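You operate a simulated robot arm through the tools that you are given. There is no shell and no other tool.

You run a simulated robot arm. Do the job below in one go: nothing can be reset, and whatever is moved stays where it is left.

Task
Clamp the Tamrelle carton, then add the two bottles its label lists and shut both flaps.
Fine: take them from the green rack. Set down upright: what you pick out.

Only the result counts: the job must be done as asked and must still hold three seconds after the hand-in. Knocking over, shifting, dropping, spilling or breaking anything else fails it.

Robot
A 7-joint arm with a four-finger gripper, fixed in place. Base frame: the origin is on the floor under the middle of its stand, x ahead of it, y to its left, z up. Units: mm, degrees, N and s.
It reaches about 1223 mm from its shoulder. Its first joint turns from -69.0 to 172.0 degrees. Payload 3.67 kg.
The tool frame sits at the grasp point between the pads (the TCP): z along the fingers, y along the line on which they close. The tips reach 28 mm beyond it. The gripper opens to 112 mm; its body begins 73 mm behind the TCP.
Orientation is that of the tool frame in the base frame, as a unit quaternion [w, x, y, z]. With the fingers straight down and closing along the base's y, the tool's x points along the base's -x, its y along +y and its z along -z.

Tools
- The arm moves only by the tool play_rows. Its argument "motion" is text: rows parted by semicolons, each of 6 numbers parted by spaces: the shift along the tool's x, y, z in cm, then the turn, a rotation vector about the tool's x, y, z in degrees. In form: tx ty tz wx wy wz; .... A call has 1 to 20 rows; each row is the pose to reach, as a shift and turn from the pose commanded when the call began, along the tool's axes at that moment. "fingers" is the closure in counts, from 0 (fully open) to 255 (shut), set as the call begins (left out, the last holds). A row lasts 0.2 s, in which the tool goes at most 50 mm and 8.6 degrees; a call with a longer step from one row to the next is refused whole, and so is a gripper value outside its range. A pose out of reach is approached as far as the arm can. The call stops where the force on the tool passes 60 N (or 10 N more than at its start, if that is more) or the arm is blocked; 0.2 s more then pass. The fingers move at their own pace (about 102.5 mm/s each) and stop on an object; they squeeze with about 43 N. The grip force told is the motor's: it shows also when the fingers shut on nothing. Time passes only in rows, and 0.2 s behind the last, so rows that repeat a pose let the fingers close. The reply holds the time, the measured pose of the TCP, the force on the tool along the base axes, the opening and the grip force, in the units named above and with some noise, with the torque about the TCP (base axes, N m) and any sound that the robot's microphone picked up.
- Cameras (640 x 400 px; columns grow to the right, rows downward): "scene" is fixed at [36.6, -656.2, 1360.7]; the picture's right is [0.21, -0.98, 0.00], its down [-0.29, -0.06, -0.95] and it looks along [0.93, 0.20, -0.30] (base axes); focal length 370 px, centre (320, 200). "wrist" rides on the gripper at [60, -18, -104] in the tool frame; the picture's right is [0.29, 0.96, 0.00], its down [-0.80, 0.24, -0.55] and it looks along [-0.53, 0.16, 0.83] (tool axes); focal length 234 px, centre (320, 200). There is no depth. A picture from a camera that has moved, and an enlarged one, comes with that camera's place and axes in the base frame and with its lens. The place of the scene camera against the robot may be out by one fixed shift of up to 18 mm in any direction.
- camera(camera): a new picture of that camera. It takes no simulated time.
- slide_trunk(by): slides the trunk up (or, below 0, down) by that many mm; the arm rides with it, the base frame stays. It gives what a move gives, with no picture.
- close_up(camera, box): a new picture of the part [left, top, right, bottom] of that camera's present view, enlarged. It takes no simulated time.
- sign_off(): hands the job in; it is judged then, once.

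Nothing tells you positions but the pictures and the camera data. Unless the task says otherwise, let go and move clear before handing in.

The tools are called after "Request:" as a command line: name --argument value ..., lists and objects as JSON in quotes. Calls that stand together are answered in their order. play_rows: Moves the arm, as the interface text tells. Its arguments: {"type":"object","properties":{"motion":{"type":"string"},"fingers":{"type":"number"}},"required":["motion"]} The other tools are called the same way: slide_trunk (by) moves the trunk up or down; camera (camera) takes a picture; close_up (camera, box) takes an enlarged picture of a part of a camera's view; sign_off () hands the job in.

At the start:

```text
t: 0.0
tcp_pos: [630.0, -377.8, 1217.2]
orientation: [-0.001, -0.001, 1.0, 0.0]
ft_force: [-0.1, 0.2, 0.1]
wrist_torque: [-0.01, 0.02, 0.0]
gripper_width: 112.2
finger_force: 0.1
trunk travel left (down, up): [-575.0, 265.0]
```

scene: 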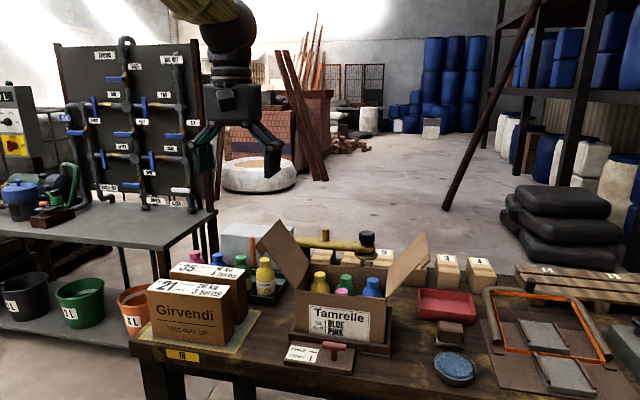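
wrist: 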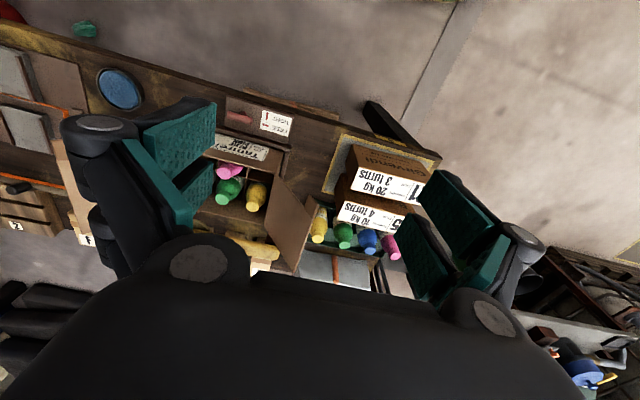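

I see a workbench with the open Tamrelle carton, a rack of bottles behind the Girvendi cartons, and a clamp with a small label in front of the carton. I'll take enlarged pictures before moving anything.

Request:
close_up --camera "scene" --box '[250, 210, 450, 390]'

Request:
close_up --camera "scene" --box '[130, 220, 290, 370]'

Request:
close_up --camera "wrist" --box '[180, 90, 440, 300]'

Request:
close_up --camera "scene" --box '[270, 320, 400, 390]'

```text
2.22 times, centred on (350, 300) of scene
camera zoom: at [36.6, -656.2, 1360.7], right [0.21, -0.98, 0.0], down [-0.29, -0.06, -0.95], along [0.93, 0.2, -0.3], focal length 822 px, centre (253, -22)
```

zoom: 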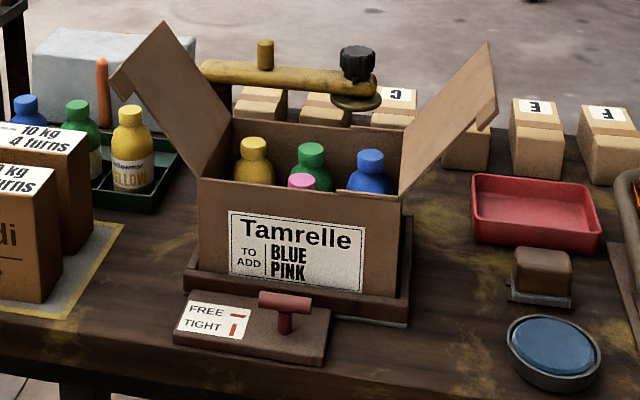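

```text
2.67 times, centred on (210, 295) of scene
camera zoom: at [36.6, -656.2, 1360.7], right [0.21, -0.98, 0.0], down [-0.29, -0.06, -0.95], along [0.93, 0.2, -0.3], focal length 986 px, centre (613, -53)
```

zoom: 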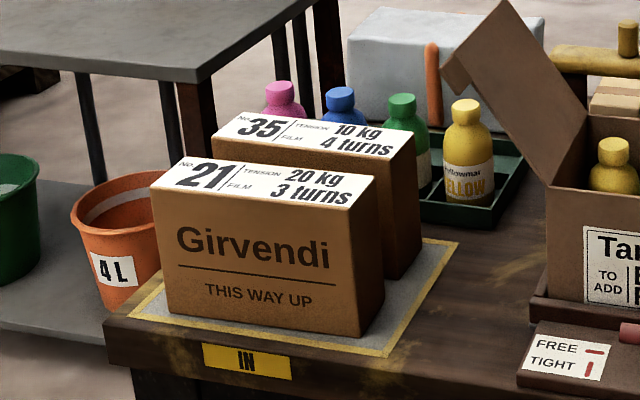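

```text
1.90 times, centred on (310, 195) of wrist
camera zoom: at [568.6, -397.3, 1322.7], right [-0.29, 0.96, 0.0], down [0.8, 0.24, 0.55], along [0.53, 0.16, -0.83], focal length 446 px, centre (339, 210)
```

zoom: 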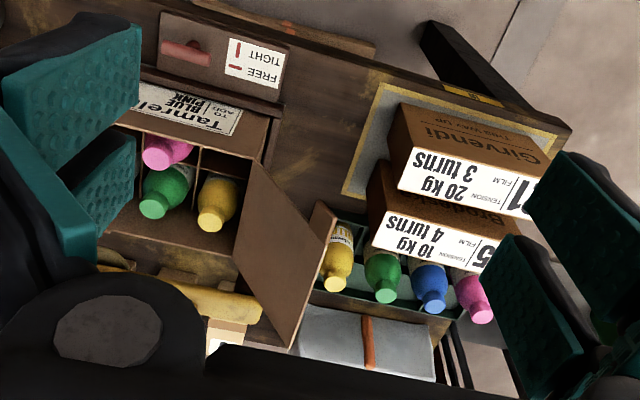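

```text
4.92 times, centred on (335, 355) of scene
camera zoom: at [36.6, -656.2, 1360.7], right [0.21, -0.98, 0.0], down [-0.29, -0.06, -0.95], along [0.93, 0.2, -0.3], focal length 1820 px, centre (246, -563)
```

zoom: 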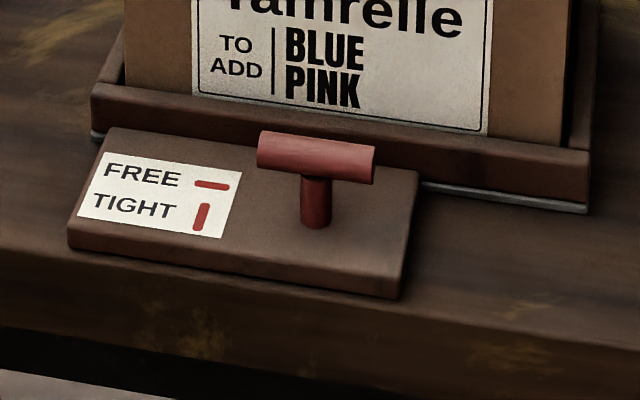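

The label asks for BLUE and PINK. The carton seems to have six cells with the front-left and front-right ones empty, and the handle is at FREE. I'll move the wrist camera over for a closer look at the carton.

Request:
play_rows --motion "-1.1 -2.6 1.5 0 0 0; -2.2 -5.2 3 0 0 0; -3.3 -7.8 4.5 0 0 0; -4.4 -10.4 6 0 0 0; -5.5 -13 7.5 0 0 0; -6.6 -15.6 9 0 0 0; -7.7 -18.2 10.5 0 0 0; -8.8 -20.8 12 0 0 0; -8.8 -20.8 12 0 0 0" --fingers 0

Request:
camera --camera "wrist"

Request:
camera --camera "scene"

```text
t: 2.0
tcp_pos: [714.5, -587.2, 1099.2]
orientation: [-0.001, -0.001, 1.0, -0.001]
ft_force: [-0.2, 0.7, 1.3]
wrist_torque: [-0.05, 0.01, -0.01]
gripper_width: 112.1
finger_force: 0.0
trunk travel left (down, up): [-575.0, 265.0]
```

```text
taken
camera wrist: at [654.8, -605.0, 1203.9], right [-0.29, 0.96, 0.0], down [0.8, 0.24, 0.55], along [0.53, 0.16, -0.83], focal length 234 px, centre (320, 200)
```

wrist: 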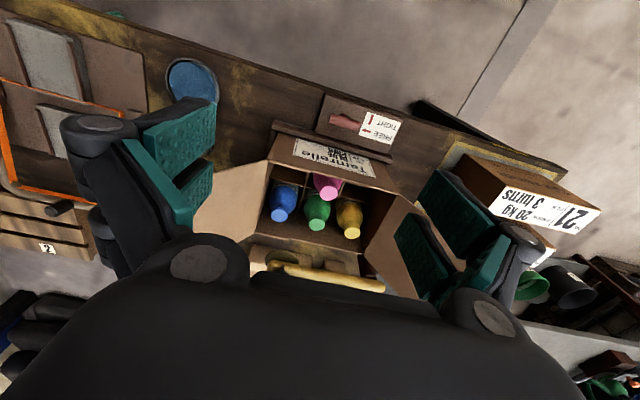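

```text
taken
```

scene: 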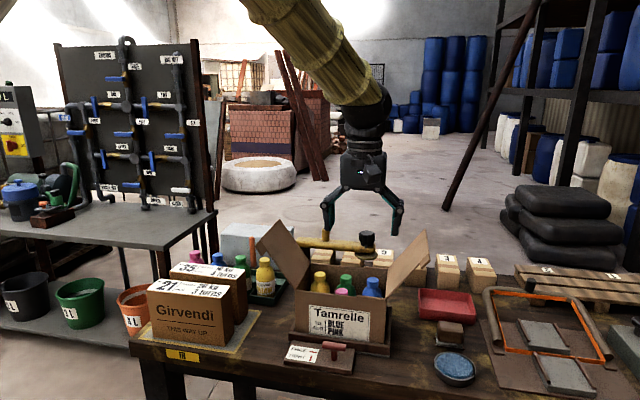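

Request:
close_up --camera "wrist" --box '[190, 80, 430, 280]'

Request:
close_up --camera "wrist" --box '[250, 160, 390, 260]'

```text
2.00 times, centred on (310, 180) of wrist
camera zoom: at [654.8, -605.0, 1203.9], right [-0.29, 0.96, 0.0], down [0.8, 0.24, 0.55], along [0.53, 0.16, -0.83], focal length 468 px, centre (340, 240)
```

zoom: 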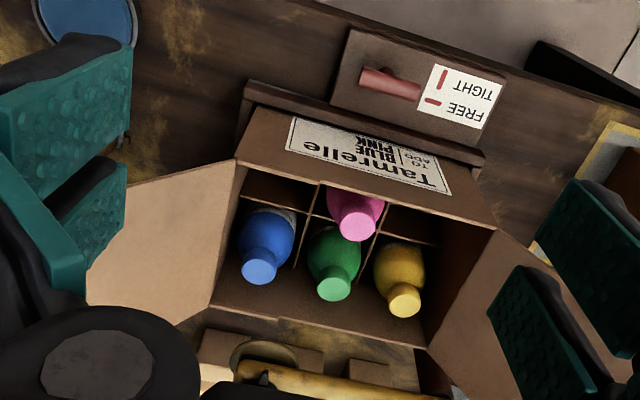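

```text
4.00 times, centred on (320, 210) of wrist
camera zoom: at [654.8, -605.0, 1203.9], right [-0.29, 0.96, 0.0], down [0.8, 0.24, 0.55], along [0.53, 0.16, -0.83], focal length 937 px, centre (320, 160)
```

zoom: 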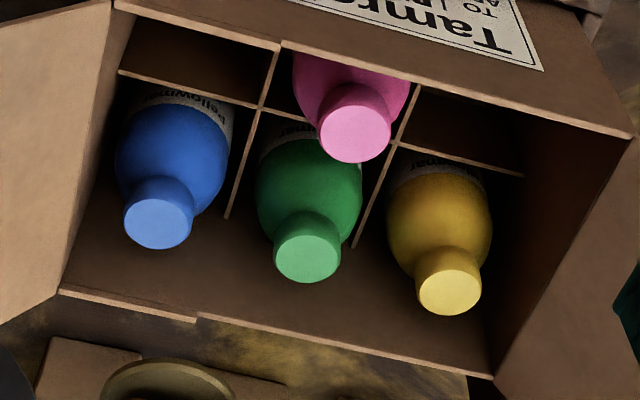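

Both front outer cells are empty, and the cap tops of the carton bottles sit at about z 863. Before planning the grips I'll check the finger geometry.

Request:
close_up --camera "scene" --box '[310, 110, 420, 250]'

Request:
close_up --camera "wrist" --box '[50, 80, 330, 310]'

Request:
close_up --camera "wrist" --box '[370, 140, 560, 330]'

```text
2.86 times, centred on (365, 180) of scene
camera zoom: at [36.6, -656.2, 1360.7], right [0.21, -0.98, 0.0], down [-0.29, -0.06, -0.95], along [0.93, 0.2, -0.3], focal length 1056 px, centre (191, 257)
```

zoom: 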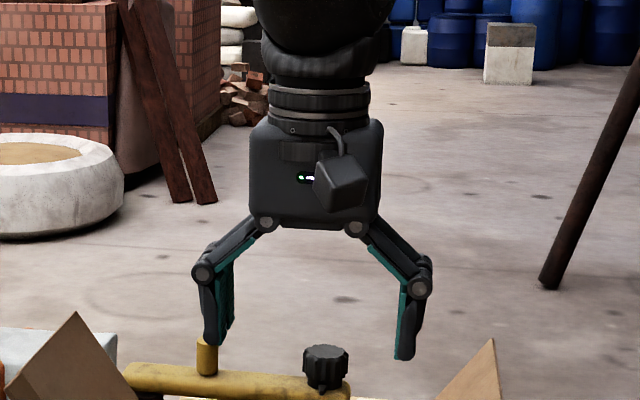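

```text
1.74 times, centred on (190, 195) of wrist
camera zoom: at [654.8, -605.0, 1203.9], right [-0.29, 0.96, 0.0], down [0.8, 0.24, 0.55], along [0.53, 0.16, -0.83], focal length 407 px, centre (546, 209)
```

zoom: 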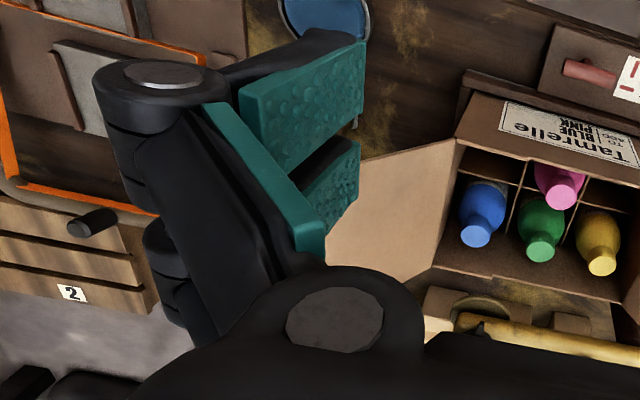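

```text
2.11 times, centred on (465, 235) of wrist
camera zoom: at [654.8, -605.0, 1203.9], right [-0.29, 0.96, 0.0], down [0.8, 0.24, 0.55], along [0.53, 0.16, -0.83], focal length 493 px, centre (15, 126)
```

zoom: 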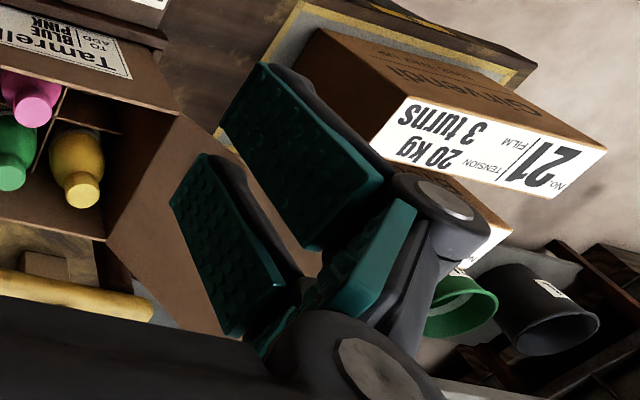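

The fingers are broad, linkage-driven pairs, so I'll part-close them in free air to see how wide the gripper gets at a small opening. The handle sits close in front of the carton.

Request:
play_rows --motion "0 0 0 0 0 0; 0 0 0 0 0 0; 0 0 0 0 0 0; 0 0 0 0 0 0" --fingers 150

Request:
close_up --camera "scene" --box '[310, 110, 420, 250]'

Request:
camera --camera "wrist"

```text
t: 3.0
tcp_pos: [715.0, -586.8, 1097.8]
orientation: [0.0, 0.0, 1.0, 0.0]
ft_force: [1.3, 0.9, 0.5]
wrist_torque: [0.01, 0.01, -0.03]
gripper_width: 46.2
finger_force: 0.1
trunk travel left (down, up): [-575.0, 265.0]
```

```text
2.86 times, centred on (365, 180) of scene
camera zoom: at [36.6, -656.2, 1360.7], right [0.21, -0.98, 0.0], down [-0.29, -0.06, -0.95], along [0.93, 0.2, -0.3], focal length 1056 px, centre (191, 257)
```

zoom: 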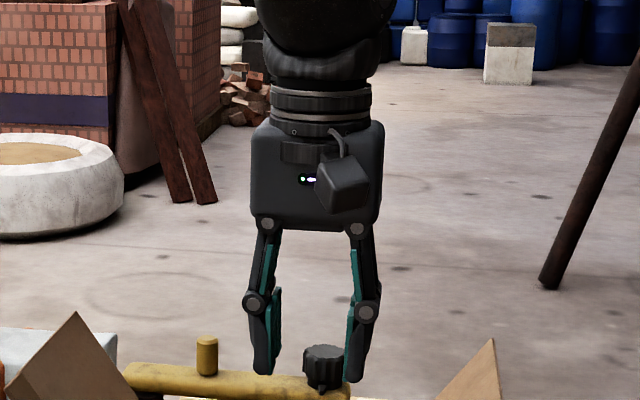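

```text
taken
camera wrist: at [655.2, -605.8, 1202.8], right [-0.29, 0.96, 0.0], down [0.8, 0.24, 0.55], along [0.53, 0.16, -0.83], focal length 234 px, centre (320, 200)
```

wrist: 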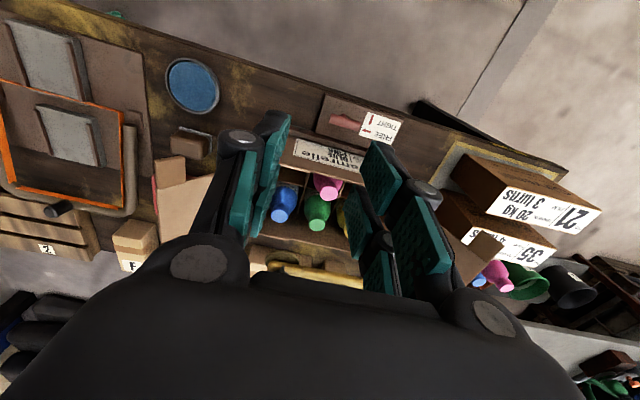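

At a 46 mm opening the gripper is only about ±47 mm wide, so it fits between the handle and the carton. I'll go above the handle with the tool turned 90° so it closes across the bar, and look from close by.

Request:
play_rows --motion "-0.31 0.47 1.2 0 0 -7.5; -0.62 0.95 2.4 0 0 -15; -0.93 1.42 3.6 0 0 -22.5; -1.23 1.9 4.8 0 0 -30; -1.54 2.37 6 0 0 -37.5; -1.85 2.85 7.2 0 0 -45; -2.16 3.32 8.4 0 0 -52.5; -2.47 3.8 9.6 0 0 -60; -2.78 4.27 10.8 0 0 -67.5; -3.08 4.75 12 0 0 -75; -3.4 5.2 13.2 0 0 -82.5; -3.7 5.7 14.4 0 0 -90; -3.7 5.7 14.4 0 0 -90"

Request:
camera --camera "wrist"

Request:
camera --camera "scene"

```text
t: 5.8
tcp_pos: [752.5, -529.4, 953.6]
orientation: [-0.001, 0.708, -0.706, 0.0]
ft_force: [-0.1, 0.1, -0.1]
wrist_torque: [0.01, -0.01, -0.02]
gripper_width: 46.0
finger_force: 0.1
trunk travel left (down, up): [-575.0, 265.0]
```

```text
taken
camera wrist: at [771.4, -589.9, 1058.6], right [-0.96, -0.29, 0.0], down [-0.24, 0.8, 0.55], along [-0.16, 0.53, -0.83], focal length 234 px, centre (320, 200)
```

wrist: 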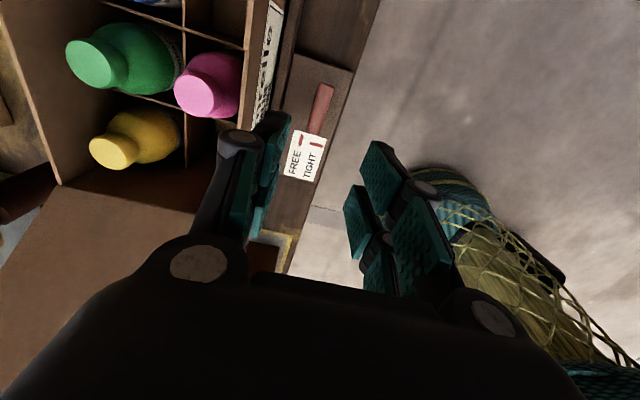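

```text
taken
```

scene: 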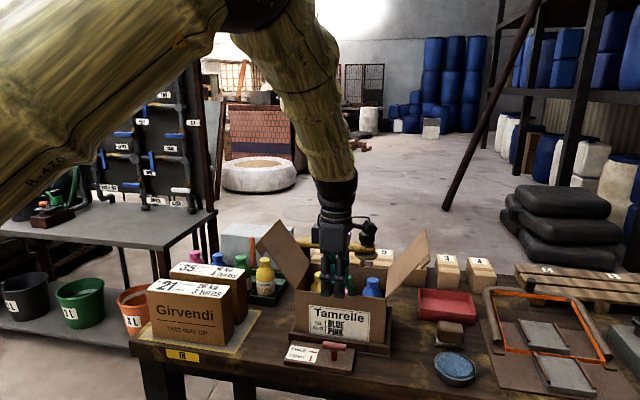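

Request:
close_up --camera "wrist" --box '[250, 50, 390, 190]'

Request:
close_up --camera "scene" --box '[250, 180, 450, 380]'

```text
2.86 times, centred on (320, 120) of wrist
camera zoom: at [771.4, -589.9, 1058.6], right [-0.96, -0.29, 0.0], down [-0.24, 0.8, 0.55], along [-0.16, 0.53, -0.83], focal length 669 px, centre (320, 429)
```

zoom: 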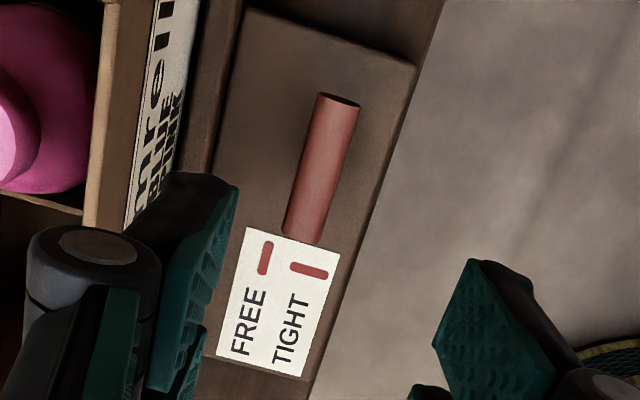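

```text
2.00 times, centred on (350, 280) of scene
camera zoom: at [36.6, -656.2, 1360.7], right [0.21, -0.98, 0.0], down [-0.29, -0.06, -0.95], along [0.93, 0.2, -0.3], focal length 739 px, centre (260, 40)
```

zoom: 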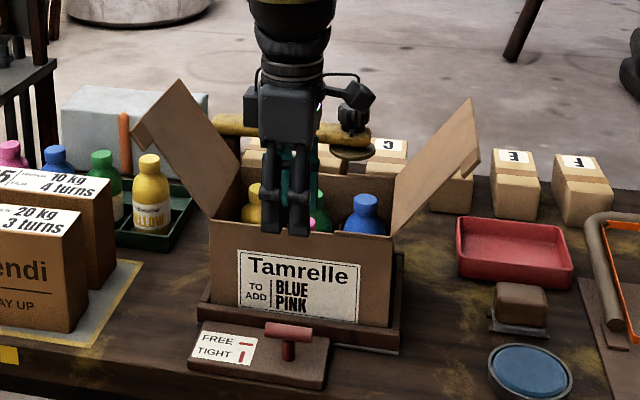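

The handle bar is at about (753, -530, 775), lying along y, with the base plate at z 748. The gripper is already above it, so I'll lower to check height and alignment.

Request:
play_rows --motion "0 0 3 0 0 0; 0 0 6 0 0 0; 0 0 9 0 0 0; 0 0 11 0 0 0; 0 0 12 0 0 0; 0 0 12 0 0 0"

Request:
camera --camera "wrist"

Request:
close_up --camera "scene" --box '[270, 200, 430, 380]'

```text
t: 7.2
tcp_pos: [755.0, -531.3, 832.4]
orientation: [0.0, -0.707, 0.707, 0.0]
ft_force: [-0.2, -0.5, 0.1]
wrist_torque: [0.02, -0.03, -0.01]
gripper_width: 46.1
finger_force: 0.0
trunk travel left (down, up): [-575.0, 265.0]
```

```text
taken
camera wrist: at [772.3, -591.7, 938.4], right [-0.96, -0.29, 0.0], down [-0.24, 0.8, 0.55], along [-0.16, 0.53, -0.83], focal length 234 px, centre (320, 200)
```

wrist: 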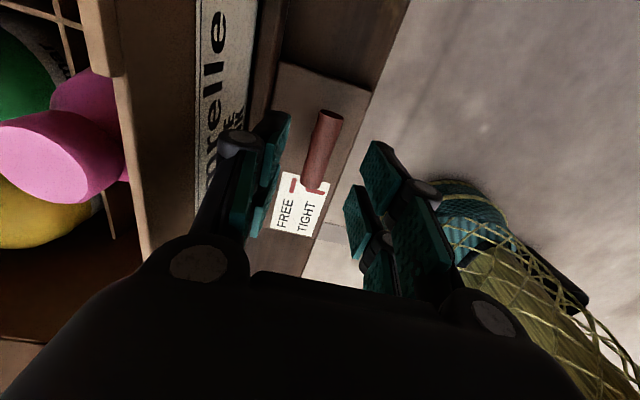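

```text
2.22 times, centred on (350, 290) of scene
camera zoom: at [36.6, -656.2, 1360.7], right [0.21, -0.98, 0.0], down [-0.29, -0.06, -0.95], along [0.93, 0.2, -0.3], focal length 822 px, centre (253, 0)
```

zoom: 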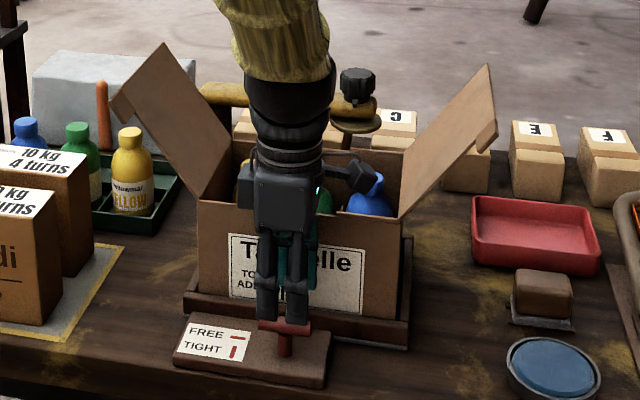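

The bar is centred under the fingers to within about 2 mm. I'll correct that, lower around the bar and close on it.

Request:
play_rows --motion "-0.1 0.2 1 0 0 0; -0.1 0.2 2 0 0 0; -0.1 0.2 3 0 0 0; -0.1 0.2 4 0 0 0; -0.1 0.2 4.7 0 0 0; -0.1 0.2 4.7 0 0 0"

Request:
camera --camera "wrist"

Request:
close_up --camera "scene" --box '[270, 200, 430, 380]'

```text
t: 8.6
tcp_pos: [751.1, -529.0, 785.2]
orientation: [0.001, 0.707, -0.707, 0.001]
ft_force: [0.3, 0.4, 0.3]
wrist_torque: [-0.01, 0.0, -0.01]
gripper_width: 46.1
finger_force: 0.0
trunk travel left (down, up): [-575.0, 265.0]
```

```text
taken
camera wrist: at [770.2, -589.6, 891.2], right [-0.96, -0.29, 0.0], down [-0.24, 0.8, 0.55], along [-0.16, 0.53, -0.83], focal length 234 px, centre (320, 200)
```

wrist: 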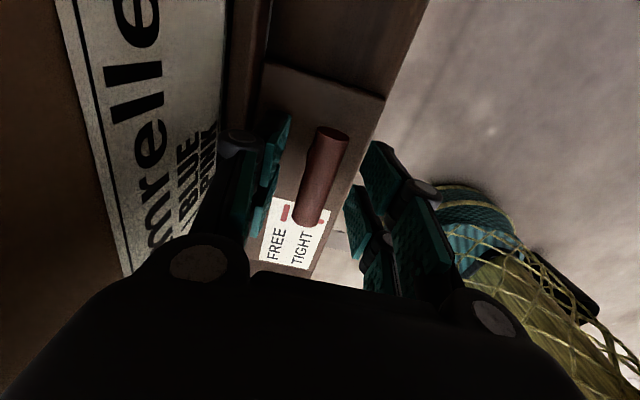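

```text
2.22 times, centred on (350, 290) of scene
camera zoom: at [36.6, -656.2, 1360.7], right [0.21, -0.98, 0.0], down [-0.29, -0.06, -0.95], along [0.93, 0.2, -0.3], focal length 822 px, centre (253, 0)
```

zoom: 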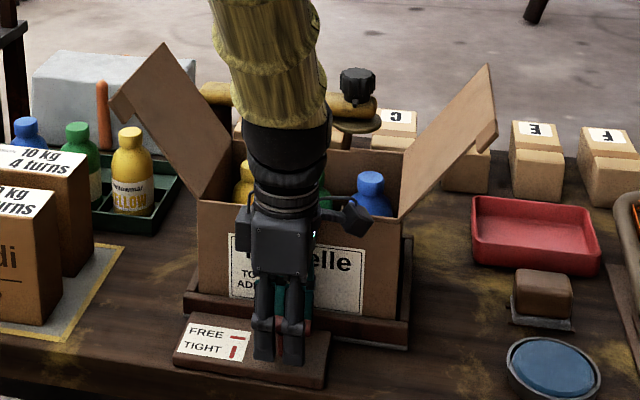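

Request:
play_rows --motion "0 0 0 0 0 0; 0 0 0 0 0 0; 0 0 0 0 0 0; 0 0 0 0 0 0" --fingers 255

Request:
camera --camera "wrist"

```text
t: 9.6
tcp_pos: [753.8, -529.9, 785.8]
orientation: [-0.001, 0.707, -0.707, 0.001]
ft_force: [14.7, -4.1, 2.4]
wrist_torque: [0.17, -0.16, 0.02]
gripper_width: 16.1
finger_force: 45.1
trunk travel left (down, up): [-575.0, 265.0]
```

```text
taken
camera wrist: at [771.6, -589.7, 891.0], right [-0.96, -0.29, 0.0], down [-0.24, 0.8, 0.55], along [-0.16, 0.53, -0.83], focal length 234 px, centre (320, 200)
```

wrist: 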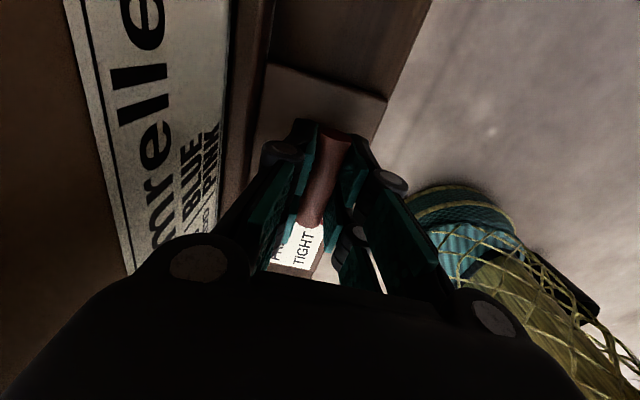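

Gripped: 16 mm across the bar. I'll turn it a few degrees clockwise first and read the torque.

Request:
play_rows --motion "0 -0.1 0 0 0 4; 0 -0.1 0 0 0 8; 0 -0.1 0 0 0 12; 0 -0.1 0 0 0 12"

Request:
close_up --camera "scene" --box '[270, 200, 430, 380]'

```text
t: 10.6
tcp_pos: [755.2, -530.0, 785.6]
orientation: [0.0, -0.629, 0.778, 0.0]
ft_force: [19.2, -5.7, 6.1]
wrist_torque: [0.63, -0.32, 0.02]
gripper_width: 16.4
finger_force: 45.0
trunk travel left (down, up): [-575.0, 265.0]
```

```text
2.22 times, centred on (350, 290) of scene
camera zoom: at [36.6, -656.2, 1360.7], right [0.21, -0.98, 0.0], down [-0.29, -0.06, -0.95], along [0.93, 0.2, -0.3], focal length 822 px, centre (253, 0)
```

zoom: 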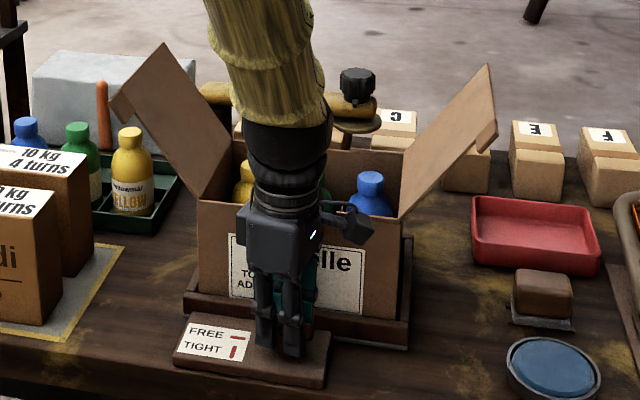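

It turns freely with almost no torque about the axis. I'll back off the small sideways load and keep turning.

Request:
play_rows --motion "0.04 0.2 0 0 0 0; 0.04 0.2 0 0 0 6; 0.04 0.2 0 0 0 12; 0.04 0.2 0 0 0 18; 0.04 0.2 0 0 0 18"

```text
t: 11.8
tcp_pos: [753.1, -529.7, 785.7]
orientation: [0.001, -0.5, 0.866, 0.0]
ft_force: [40.8, -7.4, 13.8]
wrist_torque: [0.25, -0.54, -0.01]
gripper_width: 16.0
finger_force: 44.9
trunk travel left (down, up): [-575.0, 265.0]
```

Request:
play_rows --motion "-0.07 -0.19 0 0 0 0; -0.14 -0.38 -0.1 0 0 0; -0.14 -0.38 -0.1 0 0 0"

Request:
camera --camera "wrist"

Request:
close_up --camera "scene" --box '[290, 260, 410, 380]'

```text
t: 12.6
tcp_pos: [753.8, -529.1, 786.1]
orientation: [-0.001, -0.5, 0.866, 0.001]
ft_force: [17.3, 2.6, 6.3]
wrist_torque: [0.51, -0.24, 0.0]
gripper_width: 16.4
finger_force: 45.0
trunk travel left (down, up): [-575.0, 265.0]
```

```text
taken
camera wrist: at [739.9, -590.8, 891.0], right [-0.97, 0.23, 0.0], down [0.19, 0.81, 0.55], along [0.12, 0.54, -0.83], focal length 234 px, centre (320, 200)
```

wrist: 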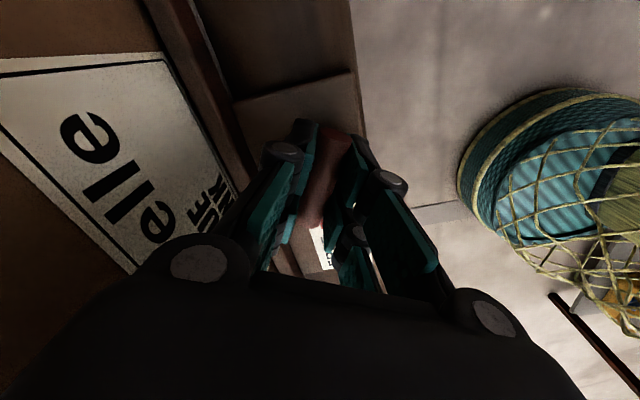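

```text
3.33 times, centred on (350, 320) of scene
camera zoom: at [36.6, -656.2, 1360.7], right [0.21, -0.98, 0.0], down [-0.29, -0.06, -0.95], along [0.93, 0.2, -0.3], focal length 1232 px, centre (220, -200)
```

zoom: 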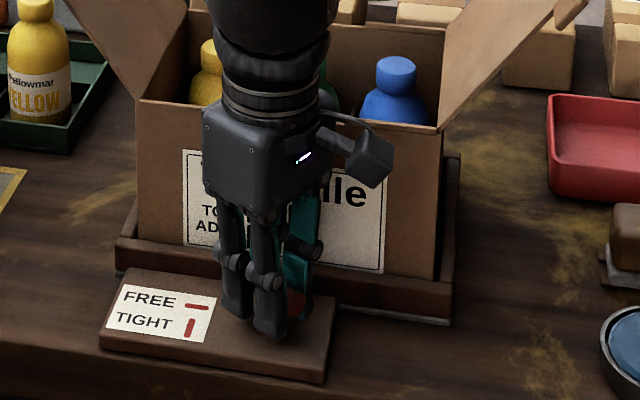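

The bar follows the gripper. I'll go on clockwise with a small centring shift.

Request:
play_rows --motion "-0.1 -0.12 0 0 0 5; -0.1 -0.12 0 0 0 10; -0.1 -0.12 0 0 0 15; -0.1 -0.12 0 0 0 20; -0.1 -0.12 0 0 0 20"

```text
t: 13.8
tcp_pos: [754.2, -529.0, 785.4]
orientation: [-0.001, -0.341, 0.94, 0.001]
ft_force: [-14.7, 7.8, -8.6]
wrist_torque: [0.26, -0.05, 0.01]
gripper_width: 16.3
finger_force: 45.1
trunk travel left (down, up): [-575.0, 265.0]
```

Request:
play_rows --motion "0.06 0.11 0 0 0 5; 0.06 0.11 0 0 0 10; 0.06 0.11 0 0 0 15; 0.06 0.11 0 0 0 20; 0.06 0.11 0 0 0 20"

Request:
close_up --camera "scene" --box '[290, 260, 410, 380]'

Request:
camera --camera "wrist"

```text
t: 15.0
tcp_pos: [754.6, -530.2, 786.1]
orientation: [-0.001, -0.172, 0.985, 0.001]
ft_force: [-19.5, 6.7, -18.3]
wrist_torque: [0.12, 0.0, 0.04]
gripper_width: 16.1
finger_force: 45.2
trunk travel left (down, up): [-575.0, 265.0]
```

```text
3.33 times, centred on (350, 320) of scene
camera zoom: at [36.6, -656.2, 1360.7], right [0.21, -0.98, 0.0], down [-0.29, -0.06, -0.95], along [0.93, 0.2, -0.3], focal length 1232 px, centre (220, -200)
```

zoom: 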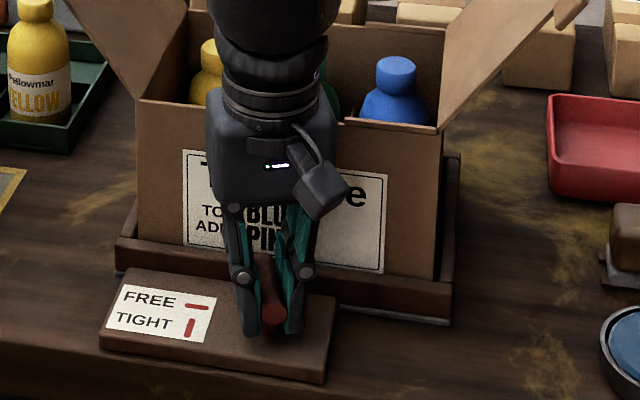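

```text
taken
camera wrist: at [704.1, -567.6, 891.0], right [-0.6, 0.8, 0.0], down [0.67, 0.5, 0.55], along [0.44, 0.33, -0.83], focal length 234 px, centre (320, 200)
```

wrist: 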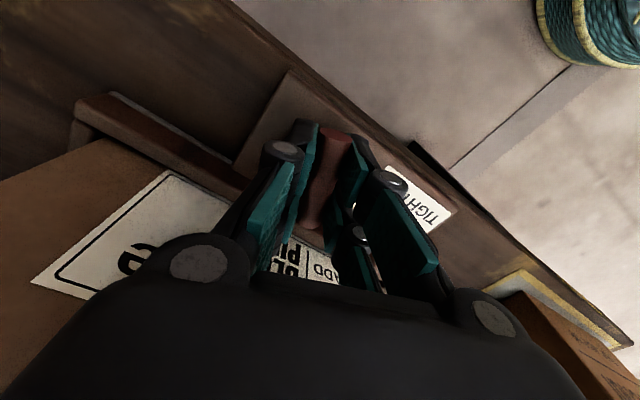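

Request:
play_rows --motion "0.12 0.08 0.1 0 0 5; 0.12 0.08 0.1 0 0 10; 0.12 0.08 0.1 0 0 15; 0.12 0.08 0.1 0 0 20; 0.12 0.08 0.1 0 0 20"

Request:
close_up --camera "scene" --box '[290, 260, 410, 380]'

Request:
camera --camera "wrist"

```text
t: 16.2
tcp_pos: [754.4, -530.2, 786.3]
orientation: [-0.001, 0.001, 1.0, 0.0]
ft_force: [-11.1, -7.0, -10.9]
wrist_torque: [-0.06, -0.43, 0.06]
gripper_width: 16.1
finger_force: 45.0
trunk travel left (down, up): [-575.0, 265.0]
```

```text
3.33 times, centred on (350, 320) of scene
camera zoom: at [36.6, -656.2, 1360.7], right [0.21, -0.98, 0.0], down [-0.29, -0.06, -0.95], along [0.93, 0.2, -0.3], focal length 1232 px, centre (220, -200)
```

zoom: 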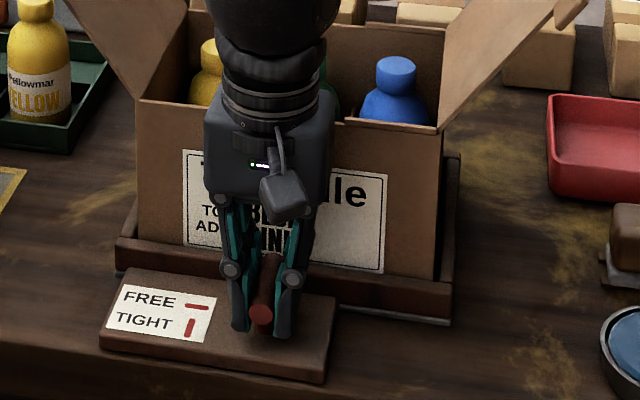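

```text
taken
camera wrist: at [694.1, -548.1, 891.0], right [-0.29, 0.96, 0.0], down [0.8, 0.24, 0.55], along [0.53, 0.16, -0.83], focal length 234 px, centre (320, 200)
```

wrist: 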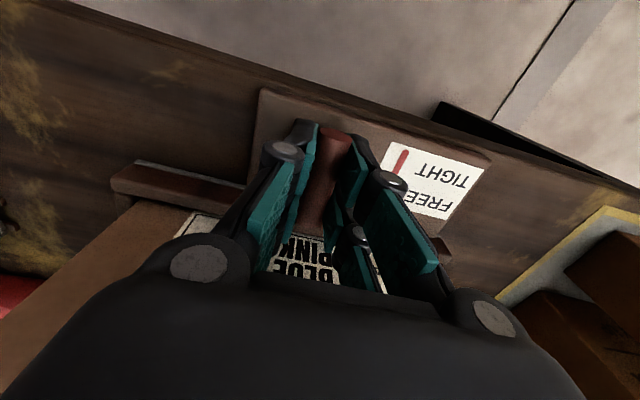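

The bar now points along x, matching the TIGHT mark. I'll nudge a few more degrees to feel for the end stop.

Request:
play_rows --motion "-0.05 -0.05 0.05 0 0 3; -0.05 -0.05 0.05 0 0 3"

Request:
close_up --camera "scene" --box '[270, 200, 430, 380]'

```text
t: 16.8
tcp_pos: [754.9, -530.8, 786.0]
orientation: [-0.001, 0.025, 1.0, 0.0]
ft_force: [-10.2, -12.1, -1.4]
wrist_torque: [-0.11, 0.71, 2.22]
gripper_width: 16.2
finger_force: 44.7
trunk travel left (down, up): [-575.0, 265.0]
```

```text
2.22 times, centred on (350, 290) of scene
camera zoom: at [36.6, -656.2, 1360.7], right [0.21, -0.98, 0.0], down [-0.29, -0.06, -0.95], along [0.93, 0.2, -0.3], focal length 822 px, centre (253, 0)
```

zoom: 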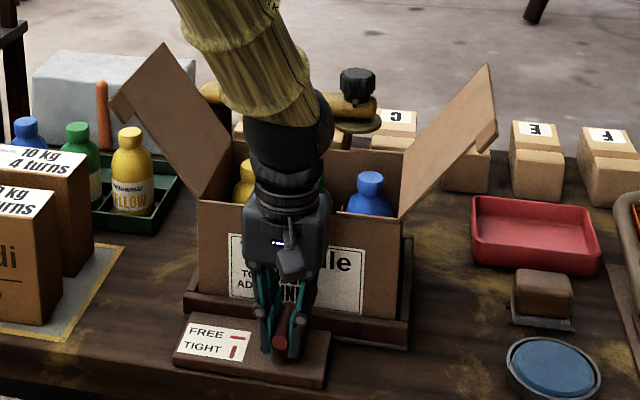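

The torque jumps to 2.2 N·m just past 90°, so the end stop is reached and the clamp is tight. I'll ease the tension, open the fingers and lift clear.

Request:
play_rows --motion "0 0 0 0 0 -2; 0 0 0 0 0 -2"

Request:
play_rows --motion "0 0 0 0 0 0; 0 0 0 0 0 0; 0 0 0 0 0 0" --fingers 150

Request:
play_rows --motion "0 0 -2 0 0 0; 0 0 -4 0 0 0; 0 0 -7 0 0 0; 0 0 -11 0 0 0; 0 0 -15 0 0 0; 0 0 -20 0 0 0; 0 0 -25 0 0 0; 0 0 -30 0 0 0; 0 0 -30 0 0 0"

Request:
camera --camera "wrist"

Request:
close_up --camera "scene" --box '[270, 200, 430, 380]'

```text
t: 17.4
tcp_pos: [755.1, -529.1, 785.6]
orientation: [0.001, 0.009, 1.0, 0.0]
ft_force: [-4.5, -11.8, -0.8]
wrist_torque: [-0.11, -0.11, 0.8]
gripper_width: 16.0
finger_force: 45.6
trunk travel left (down, up): [-575.0, 265.0]
```

```text
t: 18.2
tcp_pos: [756.0, -528.3, 787.2]
orientation: [0.0, 0.009, 1.0, 0.0]
ft_force: [-0.4, 0.7, 0.0]
wrist_torque: [-0.02, 0.02, -0.04]
gripper_width: 46.4
finger_force: 0.0
trunk travel left (down, up): [-575.0, 265.0]
```

```text
t: 20.2
tcp_pos: [752.9, -530.9, 1087.3]
orientation: [-0.001, 0.009, 1.0, 0.001]
ft_force: [-0.3, 0.2, -0.5]
wrist_torque: [0.02, 0.05, -0.02]
gripper_width: 46.5
finger_force: 0.0
trunk travel left (down, up): [-575.0, 265.0]
```

```text
taken
camera wrist: at [693.1, -548.6, 1192.3], right [-0.27, 0.96, 0.0], down [0.8, 0.23, 0.55], along [0.53, 0.15, -0.83], focal length 234 px, centre (320, 200)
```

wrist: 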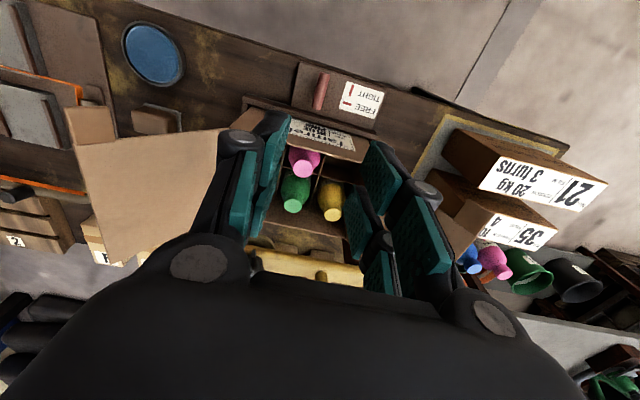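

```text
2.22 times, centred on (350, 290) of scene
camera zoom: at [36.6, -656.2, 1360.7], right [0.21, -0.98, 0.0], down [-0.29, -0.06, -0.95], along [0.93, 0.2, -0.3], focal length 822 px, centre (253, 0)
```

zoom: 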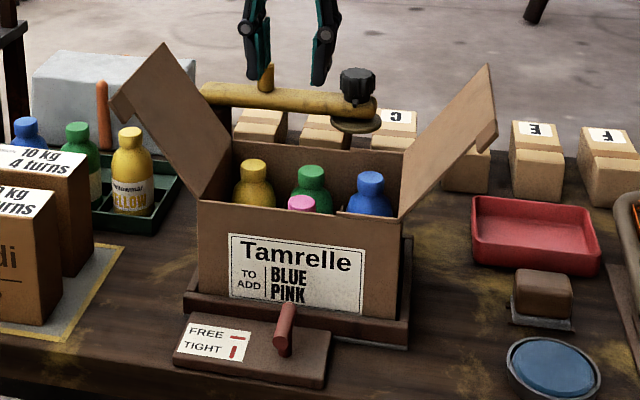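

The handle reads TIGHT. Before going on I'll check the yellow bar with the knob behind the carton, and the rack.

Request:
close_up --camera "scene" --box '[300, 220, 400, 290]'

Request:
close_up --camera "wrist" --box '[230, 80, 390, 300]'

Request:
close_up --camera "scene" --box '[170, 210, 310, 310]'

```text
5.71 times, centred on (350, 255) of scene
camera zoom: at [36.6, -656.2, 1360.7], right [0.21, -0.98, 0.0], down [-0.29, -0.06, -0.95], along [0.93, 0.2, -0.3], focal length 2112 px, centre (149, -114)
```

zoom: 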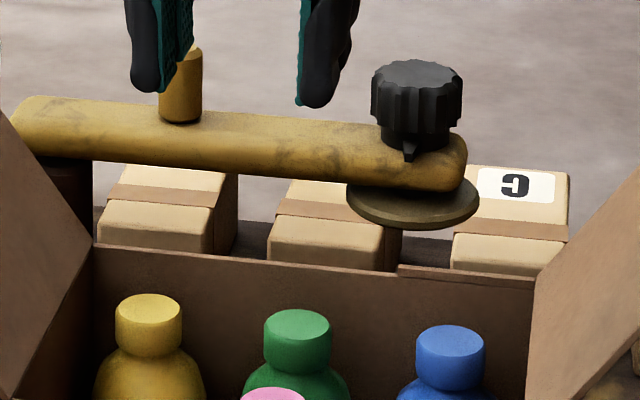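

```text
1.82 times, centred on (310, 190) of wrist
camera zoom: at [693.1, -548.6, 1192.3], right [-0.27, 0.96, 0.0], down [0.8, 0.23, 0.55], along [0.53, 0.15, -0.83], focal length 426 px, centre (338, 218)
```

zoom: 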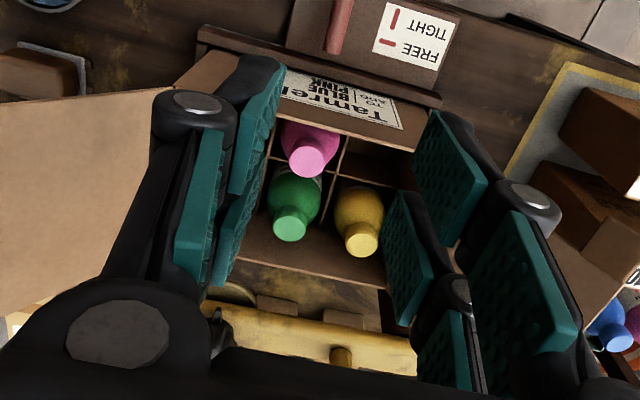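

```text
4.00 times, centred on (240, 260) of scene
camera zoom: at [36.6, -656.2, 1360.7], right [0.21, -0.98, 0.0], down [-0.29, -0.06, -0.95], along [0.93, 0.2, -0.3], focal length 1479 px, centre (640, -40)
```

zoom: 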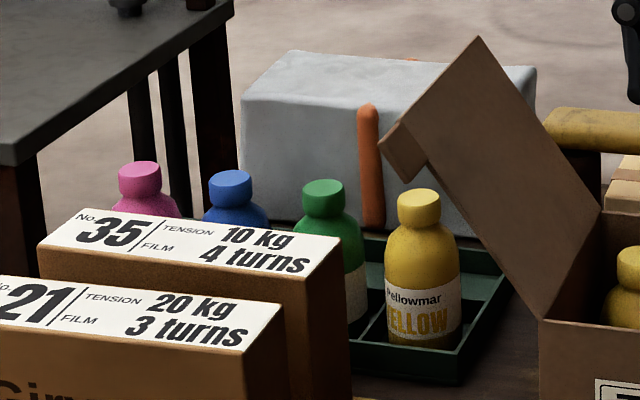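

The yellow arm belongs to a wrapping fixture and isn't part of this job. Next I'll move high over the rack to look at the blue and pink bottles from above.

Request:
play_rows --motion "-0.91 3.95 0 0 0 0; -1.82 7.9 0 0 0 0; -2.73 11.84 0 0 0 0; -3.64 15.8 0 0 0 0; -4.55 19.7 0 0 0 0; -5.46 23.7 0 0 0 0; -6.37 27.6 0 0 0 -1; -7.28 31.6 0 0 0 -1; -8.19 35.5 0 0 0 -1; -9.1 39.4 0 0 0 -1; -9.1 39.4 0 0 0 -1" --fingers 0

Request:
camera --camera "wrist"

Request:
camera --camera "scene"

```text
t: 22.6
tcp_pos: [850.4, -139.1, 1087.0]
orientation: [0.0, 0.0, 1.0, 0.001]
ft_force: [-0.4, 0.7, 0.2]
wrist_torque: [0.05, 0.01, 0.01]
gripper_width: 111.9
finger_force: 0.1
trunk travel left (down, up): [-575.0, 265.0]
```

```text
taken
camera wrist: at [790.5, -156.7, 1191.8], right [-0.29, 0.96, 0.0], down [0.8, 0.24, 0.55], along [0.53, 0.16, -0.83], focal length 234 px, centre (320, 200)
```

wrist: 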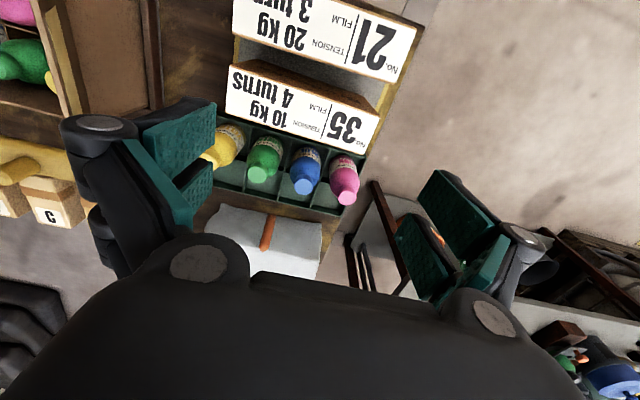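

```text
taken
```

scene: 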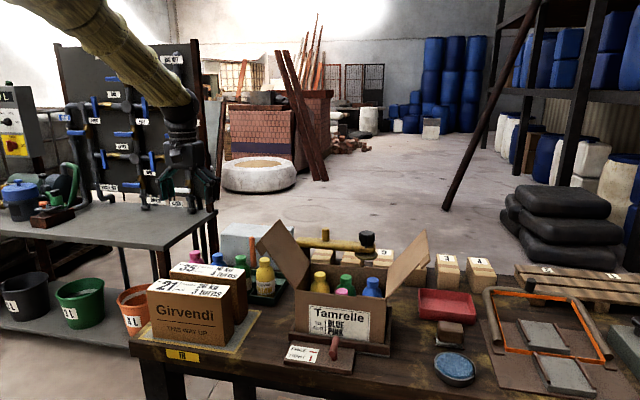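

Request:
close_up --camera "wrist" --box '[190, 70, 390, 230]'

```text
2.50 times, centred on (290, 150) of wrist
camera zoom: at [790.5, -156.7, 1191.8], right [-0.29, 0.96, 0.0], down [0.8, 0.24, 0.55], along [0.53, 0.16, -0.83], focal length 585 px, centre (395, 325)
```

zoom: 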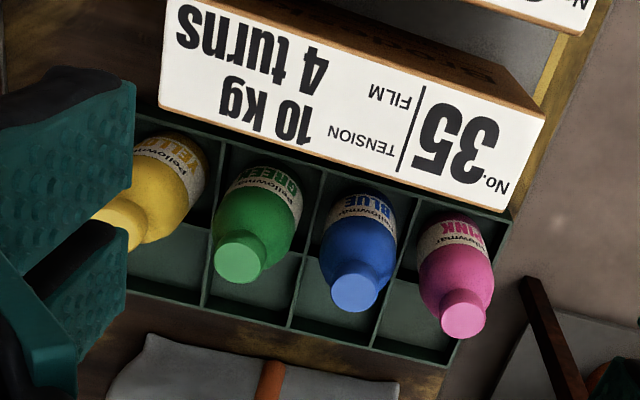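

Rack bottles stand in a row at about x 980: yellow, green, blue (y≈-126), pink (y≈-54). Carton walls are close to the cells, so I'll measure finger thickness at a cap-sized opening first.

Request:
play_rows --motion "0 0 0 0 0 0; 0 0 0 0 0 0; 0 0 0 0 0 0; 0 0 0 0 0 0" --fingers 180

Request:
close_up --camera "scene" --box '[155, 140, 235, 220]'

Request:
camera --camera "wrist"

```text
t: 23.6
tcp_pos: [850.9, -138.4, 1086.8]
orientation: [0.0, 0.0, 1.0, 0.0]
ft_force: [-0.4, 0.1, -0.1]
wrist_torque: [0.0, 0.03, -0.04]
gripper_width: 33.1
finger_force: 0.1
trunk travel left (down, up): [-575.0, 265.0]
```

```text
5.00 times, centred on (195, 180) of scene
camera zoom: at [36.6, -656.2, 1360.7], right [0.21, -0.98, 0.0], down [-0.29, -0.06, -0.95], along [0.93, 0.2, -0.3], focal length 1848 px, centre (945, 300)
```

zoom: 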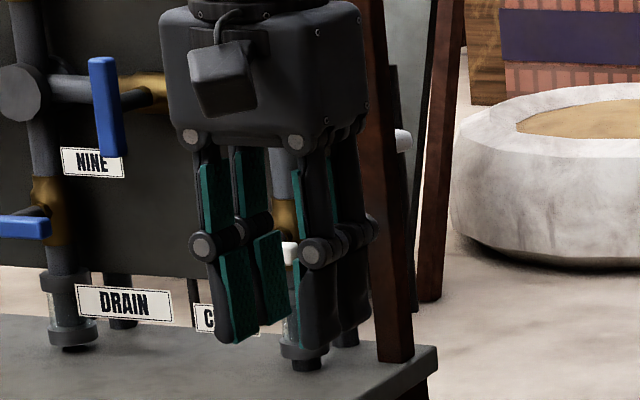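

```text
taken
camera wrist: at [790.6, -155.5, 1191.8], right [-0.29, 0.96, 0.0], down [0.8, 0.24, 0.55], along [0.53, 0.16, -0.83], focal length 234 px, centre (320, 200)
```

wrist: 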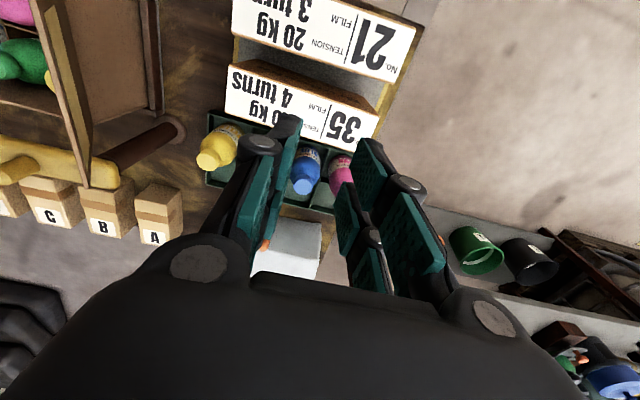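

Finger thickness is fine if I grip only the cap and close along x. I'll turn the tool and move above the blue rack bottle for alignment.

Request:
play_rows --motion "-1.08 0.1 0.7 0 0 -7.5; -2.17 0.2 1.4 0 0 -15; -3.25 0.3 2.1 0 0 -22.5; -4.33 0.4 2.8 0 0 -30; -5.42 0.5 3.5 0 0 -37.5; -6.5 0.6 4.2 0 0 -45; -7.58 0.7 4.9 0 0 -52.5; -8.67 0.8 5.6 0 0 -60; -9.75 0.9 6.3 0 0 -67.5; -10.83 1 7 0 0 -75; -11.92 1.1 7.7 0 0 -82.5; -13 1.2 8.4 0 0 -90; -13 1.2 8.4 0 0 -90" --fingers 118

Request:
camera --camera "wrist"

Request:
camera --camera "scene"

```text
t: 26.4
tcp_pos: [983.2, -125.0, 1001.2]
orientation: [0.0, 0.708, -0.707, 0.0]
ft_force: [-0.7, -0.3, -0.7]
wrist_torque: [0.0, -0.02, -0.04]
gripper_width: 60.1
finger_force: 0.1
trunk travel left (down, up): [-575.0, 265.0]
```

```text
taken
camera wrist: at [999.4, -184.7, 1107.0], right [-0.96, -0.29, 0.0], down [-0.24, 0.8, 0.55], along [-0.16, 0.53, -0.83], focal length 234 px, centre (320, 200)
```

wrist: 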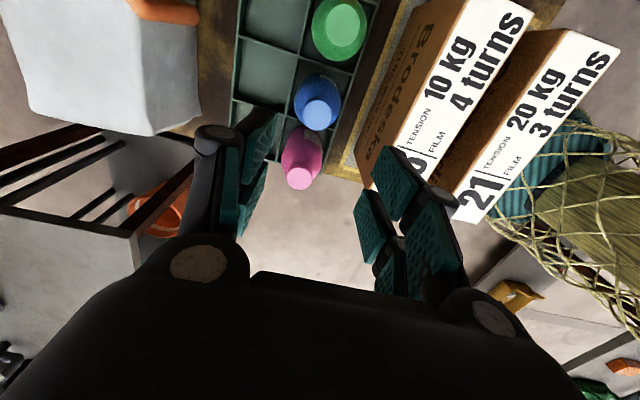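

```text
taken
```

scene: 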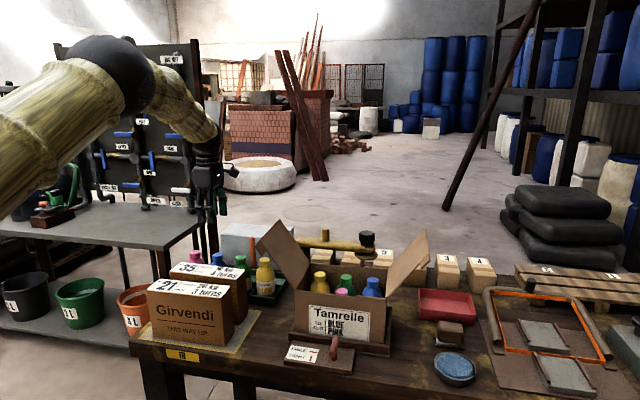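

Request:
close_up --camera "wrist" --box '[240, 30, 400, 200]'

```text
2.35 times, centred on (320, 115) of wrist
camera zoom: at [999.4, -184.7, 1107.0], right [-0.96, -0.29, 0.0], down [-0.24, 0.8, 0.55], along [-0.16, 0.53, -0.83], focal length 551 px, centre (320, 400)
```

zoom: 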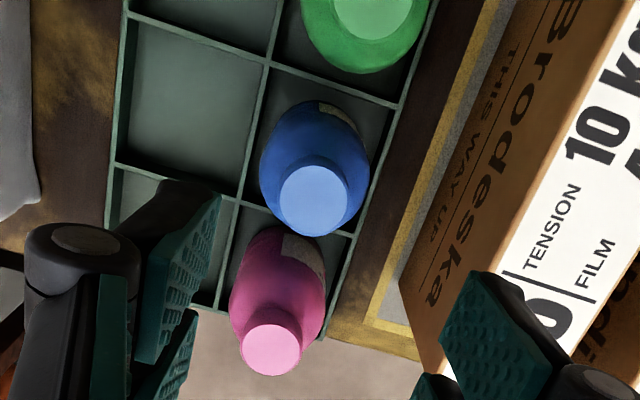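

The blue cap top is at about (985, -126, 858). I'll lower to just above it and check alignment before gripping.

Request:
play_rows --motion "0.1 -0.3 2.5 0 0 0; 0.1 -0.3 5 0 0 0; 0.1 -0.3 7.5 0 0 0; 0.1 -0.3 9 0 0 0; 0.1 -0.3 10 0 0 0; 0.1 -0.3 10 0 0 0"

Request:
camera --camera "wrist"

Request:
close_up --camera "scene" --box '[160, 170, 280, 310]'

```text
t: 27.8
tcp_pos: [985.0, -125.5, 901.9]
orientation: [-0.001, 0.707, -0.707, 0.0]
ft_force: [-0.3, 0.7, -0.5]
wrist_torque: [-0.02, 0.01, 0.01]
gripper_width: 60.1
finger_force: 0.1
trunk travel left (down, up): [-575.0, 265.0]
```

```text
taken
camera wrist: at [1003.1, -185.2, 1007.1], right [-0.96, -0.29, 0.0], down [-0.24, 0.8, 0.55], along [-0.16, 0.53, -0.83], focal length 234 px, centre (320, 200)
```

wrist: 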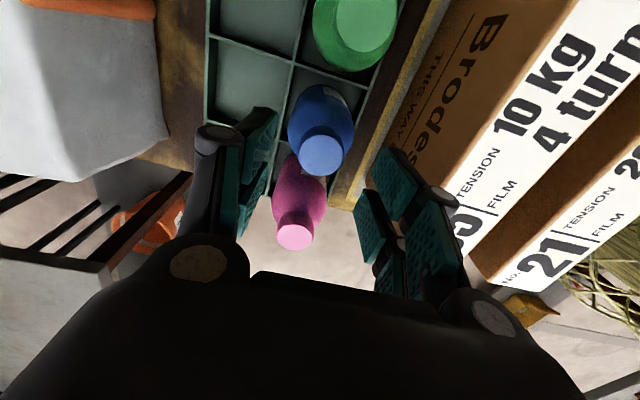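

```text
2.86 times, centred on (220, 240) of scene
camera zoom: at [36.6, -656.2, 1360.7], right [0.21, -0.98, 0.0], down [-0.29, -0.06, -0.95], along [0.93, 0.2, -0.3], focal length 1056 px, centre (606, 86)
```

zoom: 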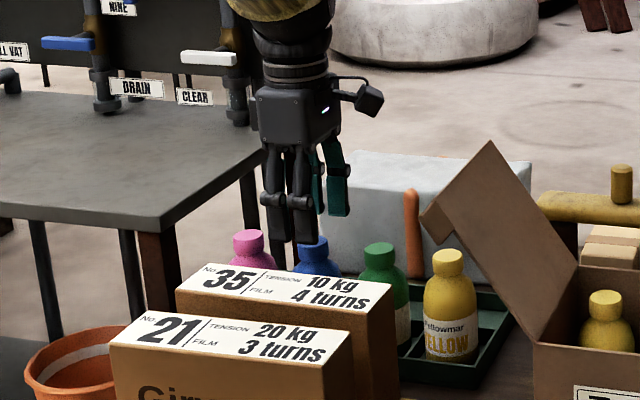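

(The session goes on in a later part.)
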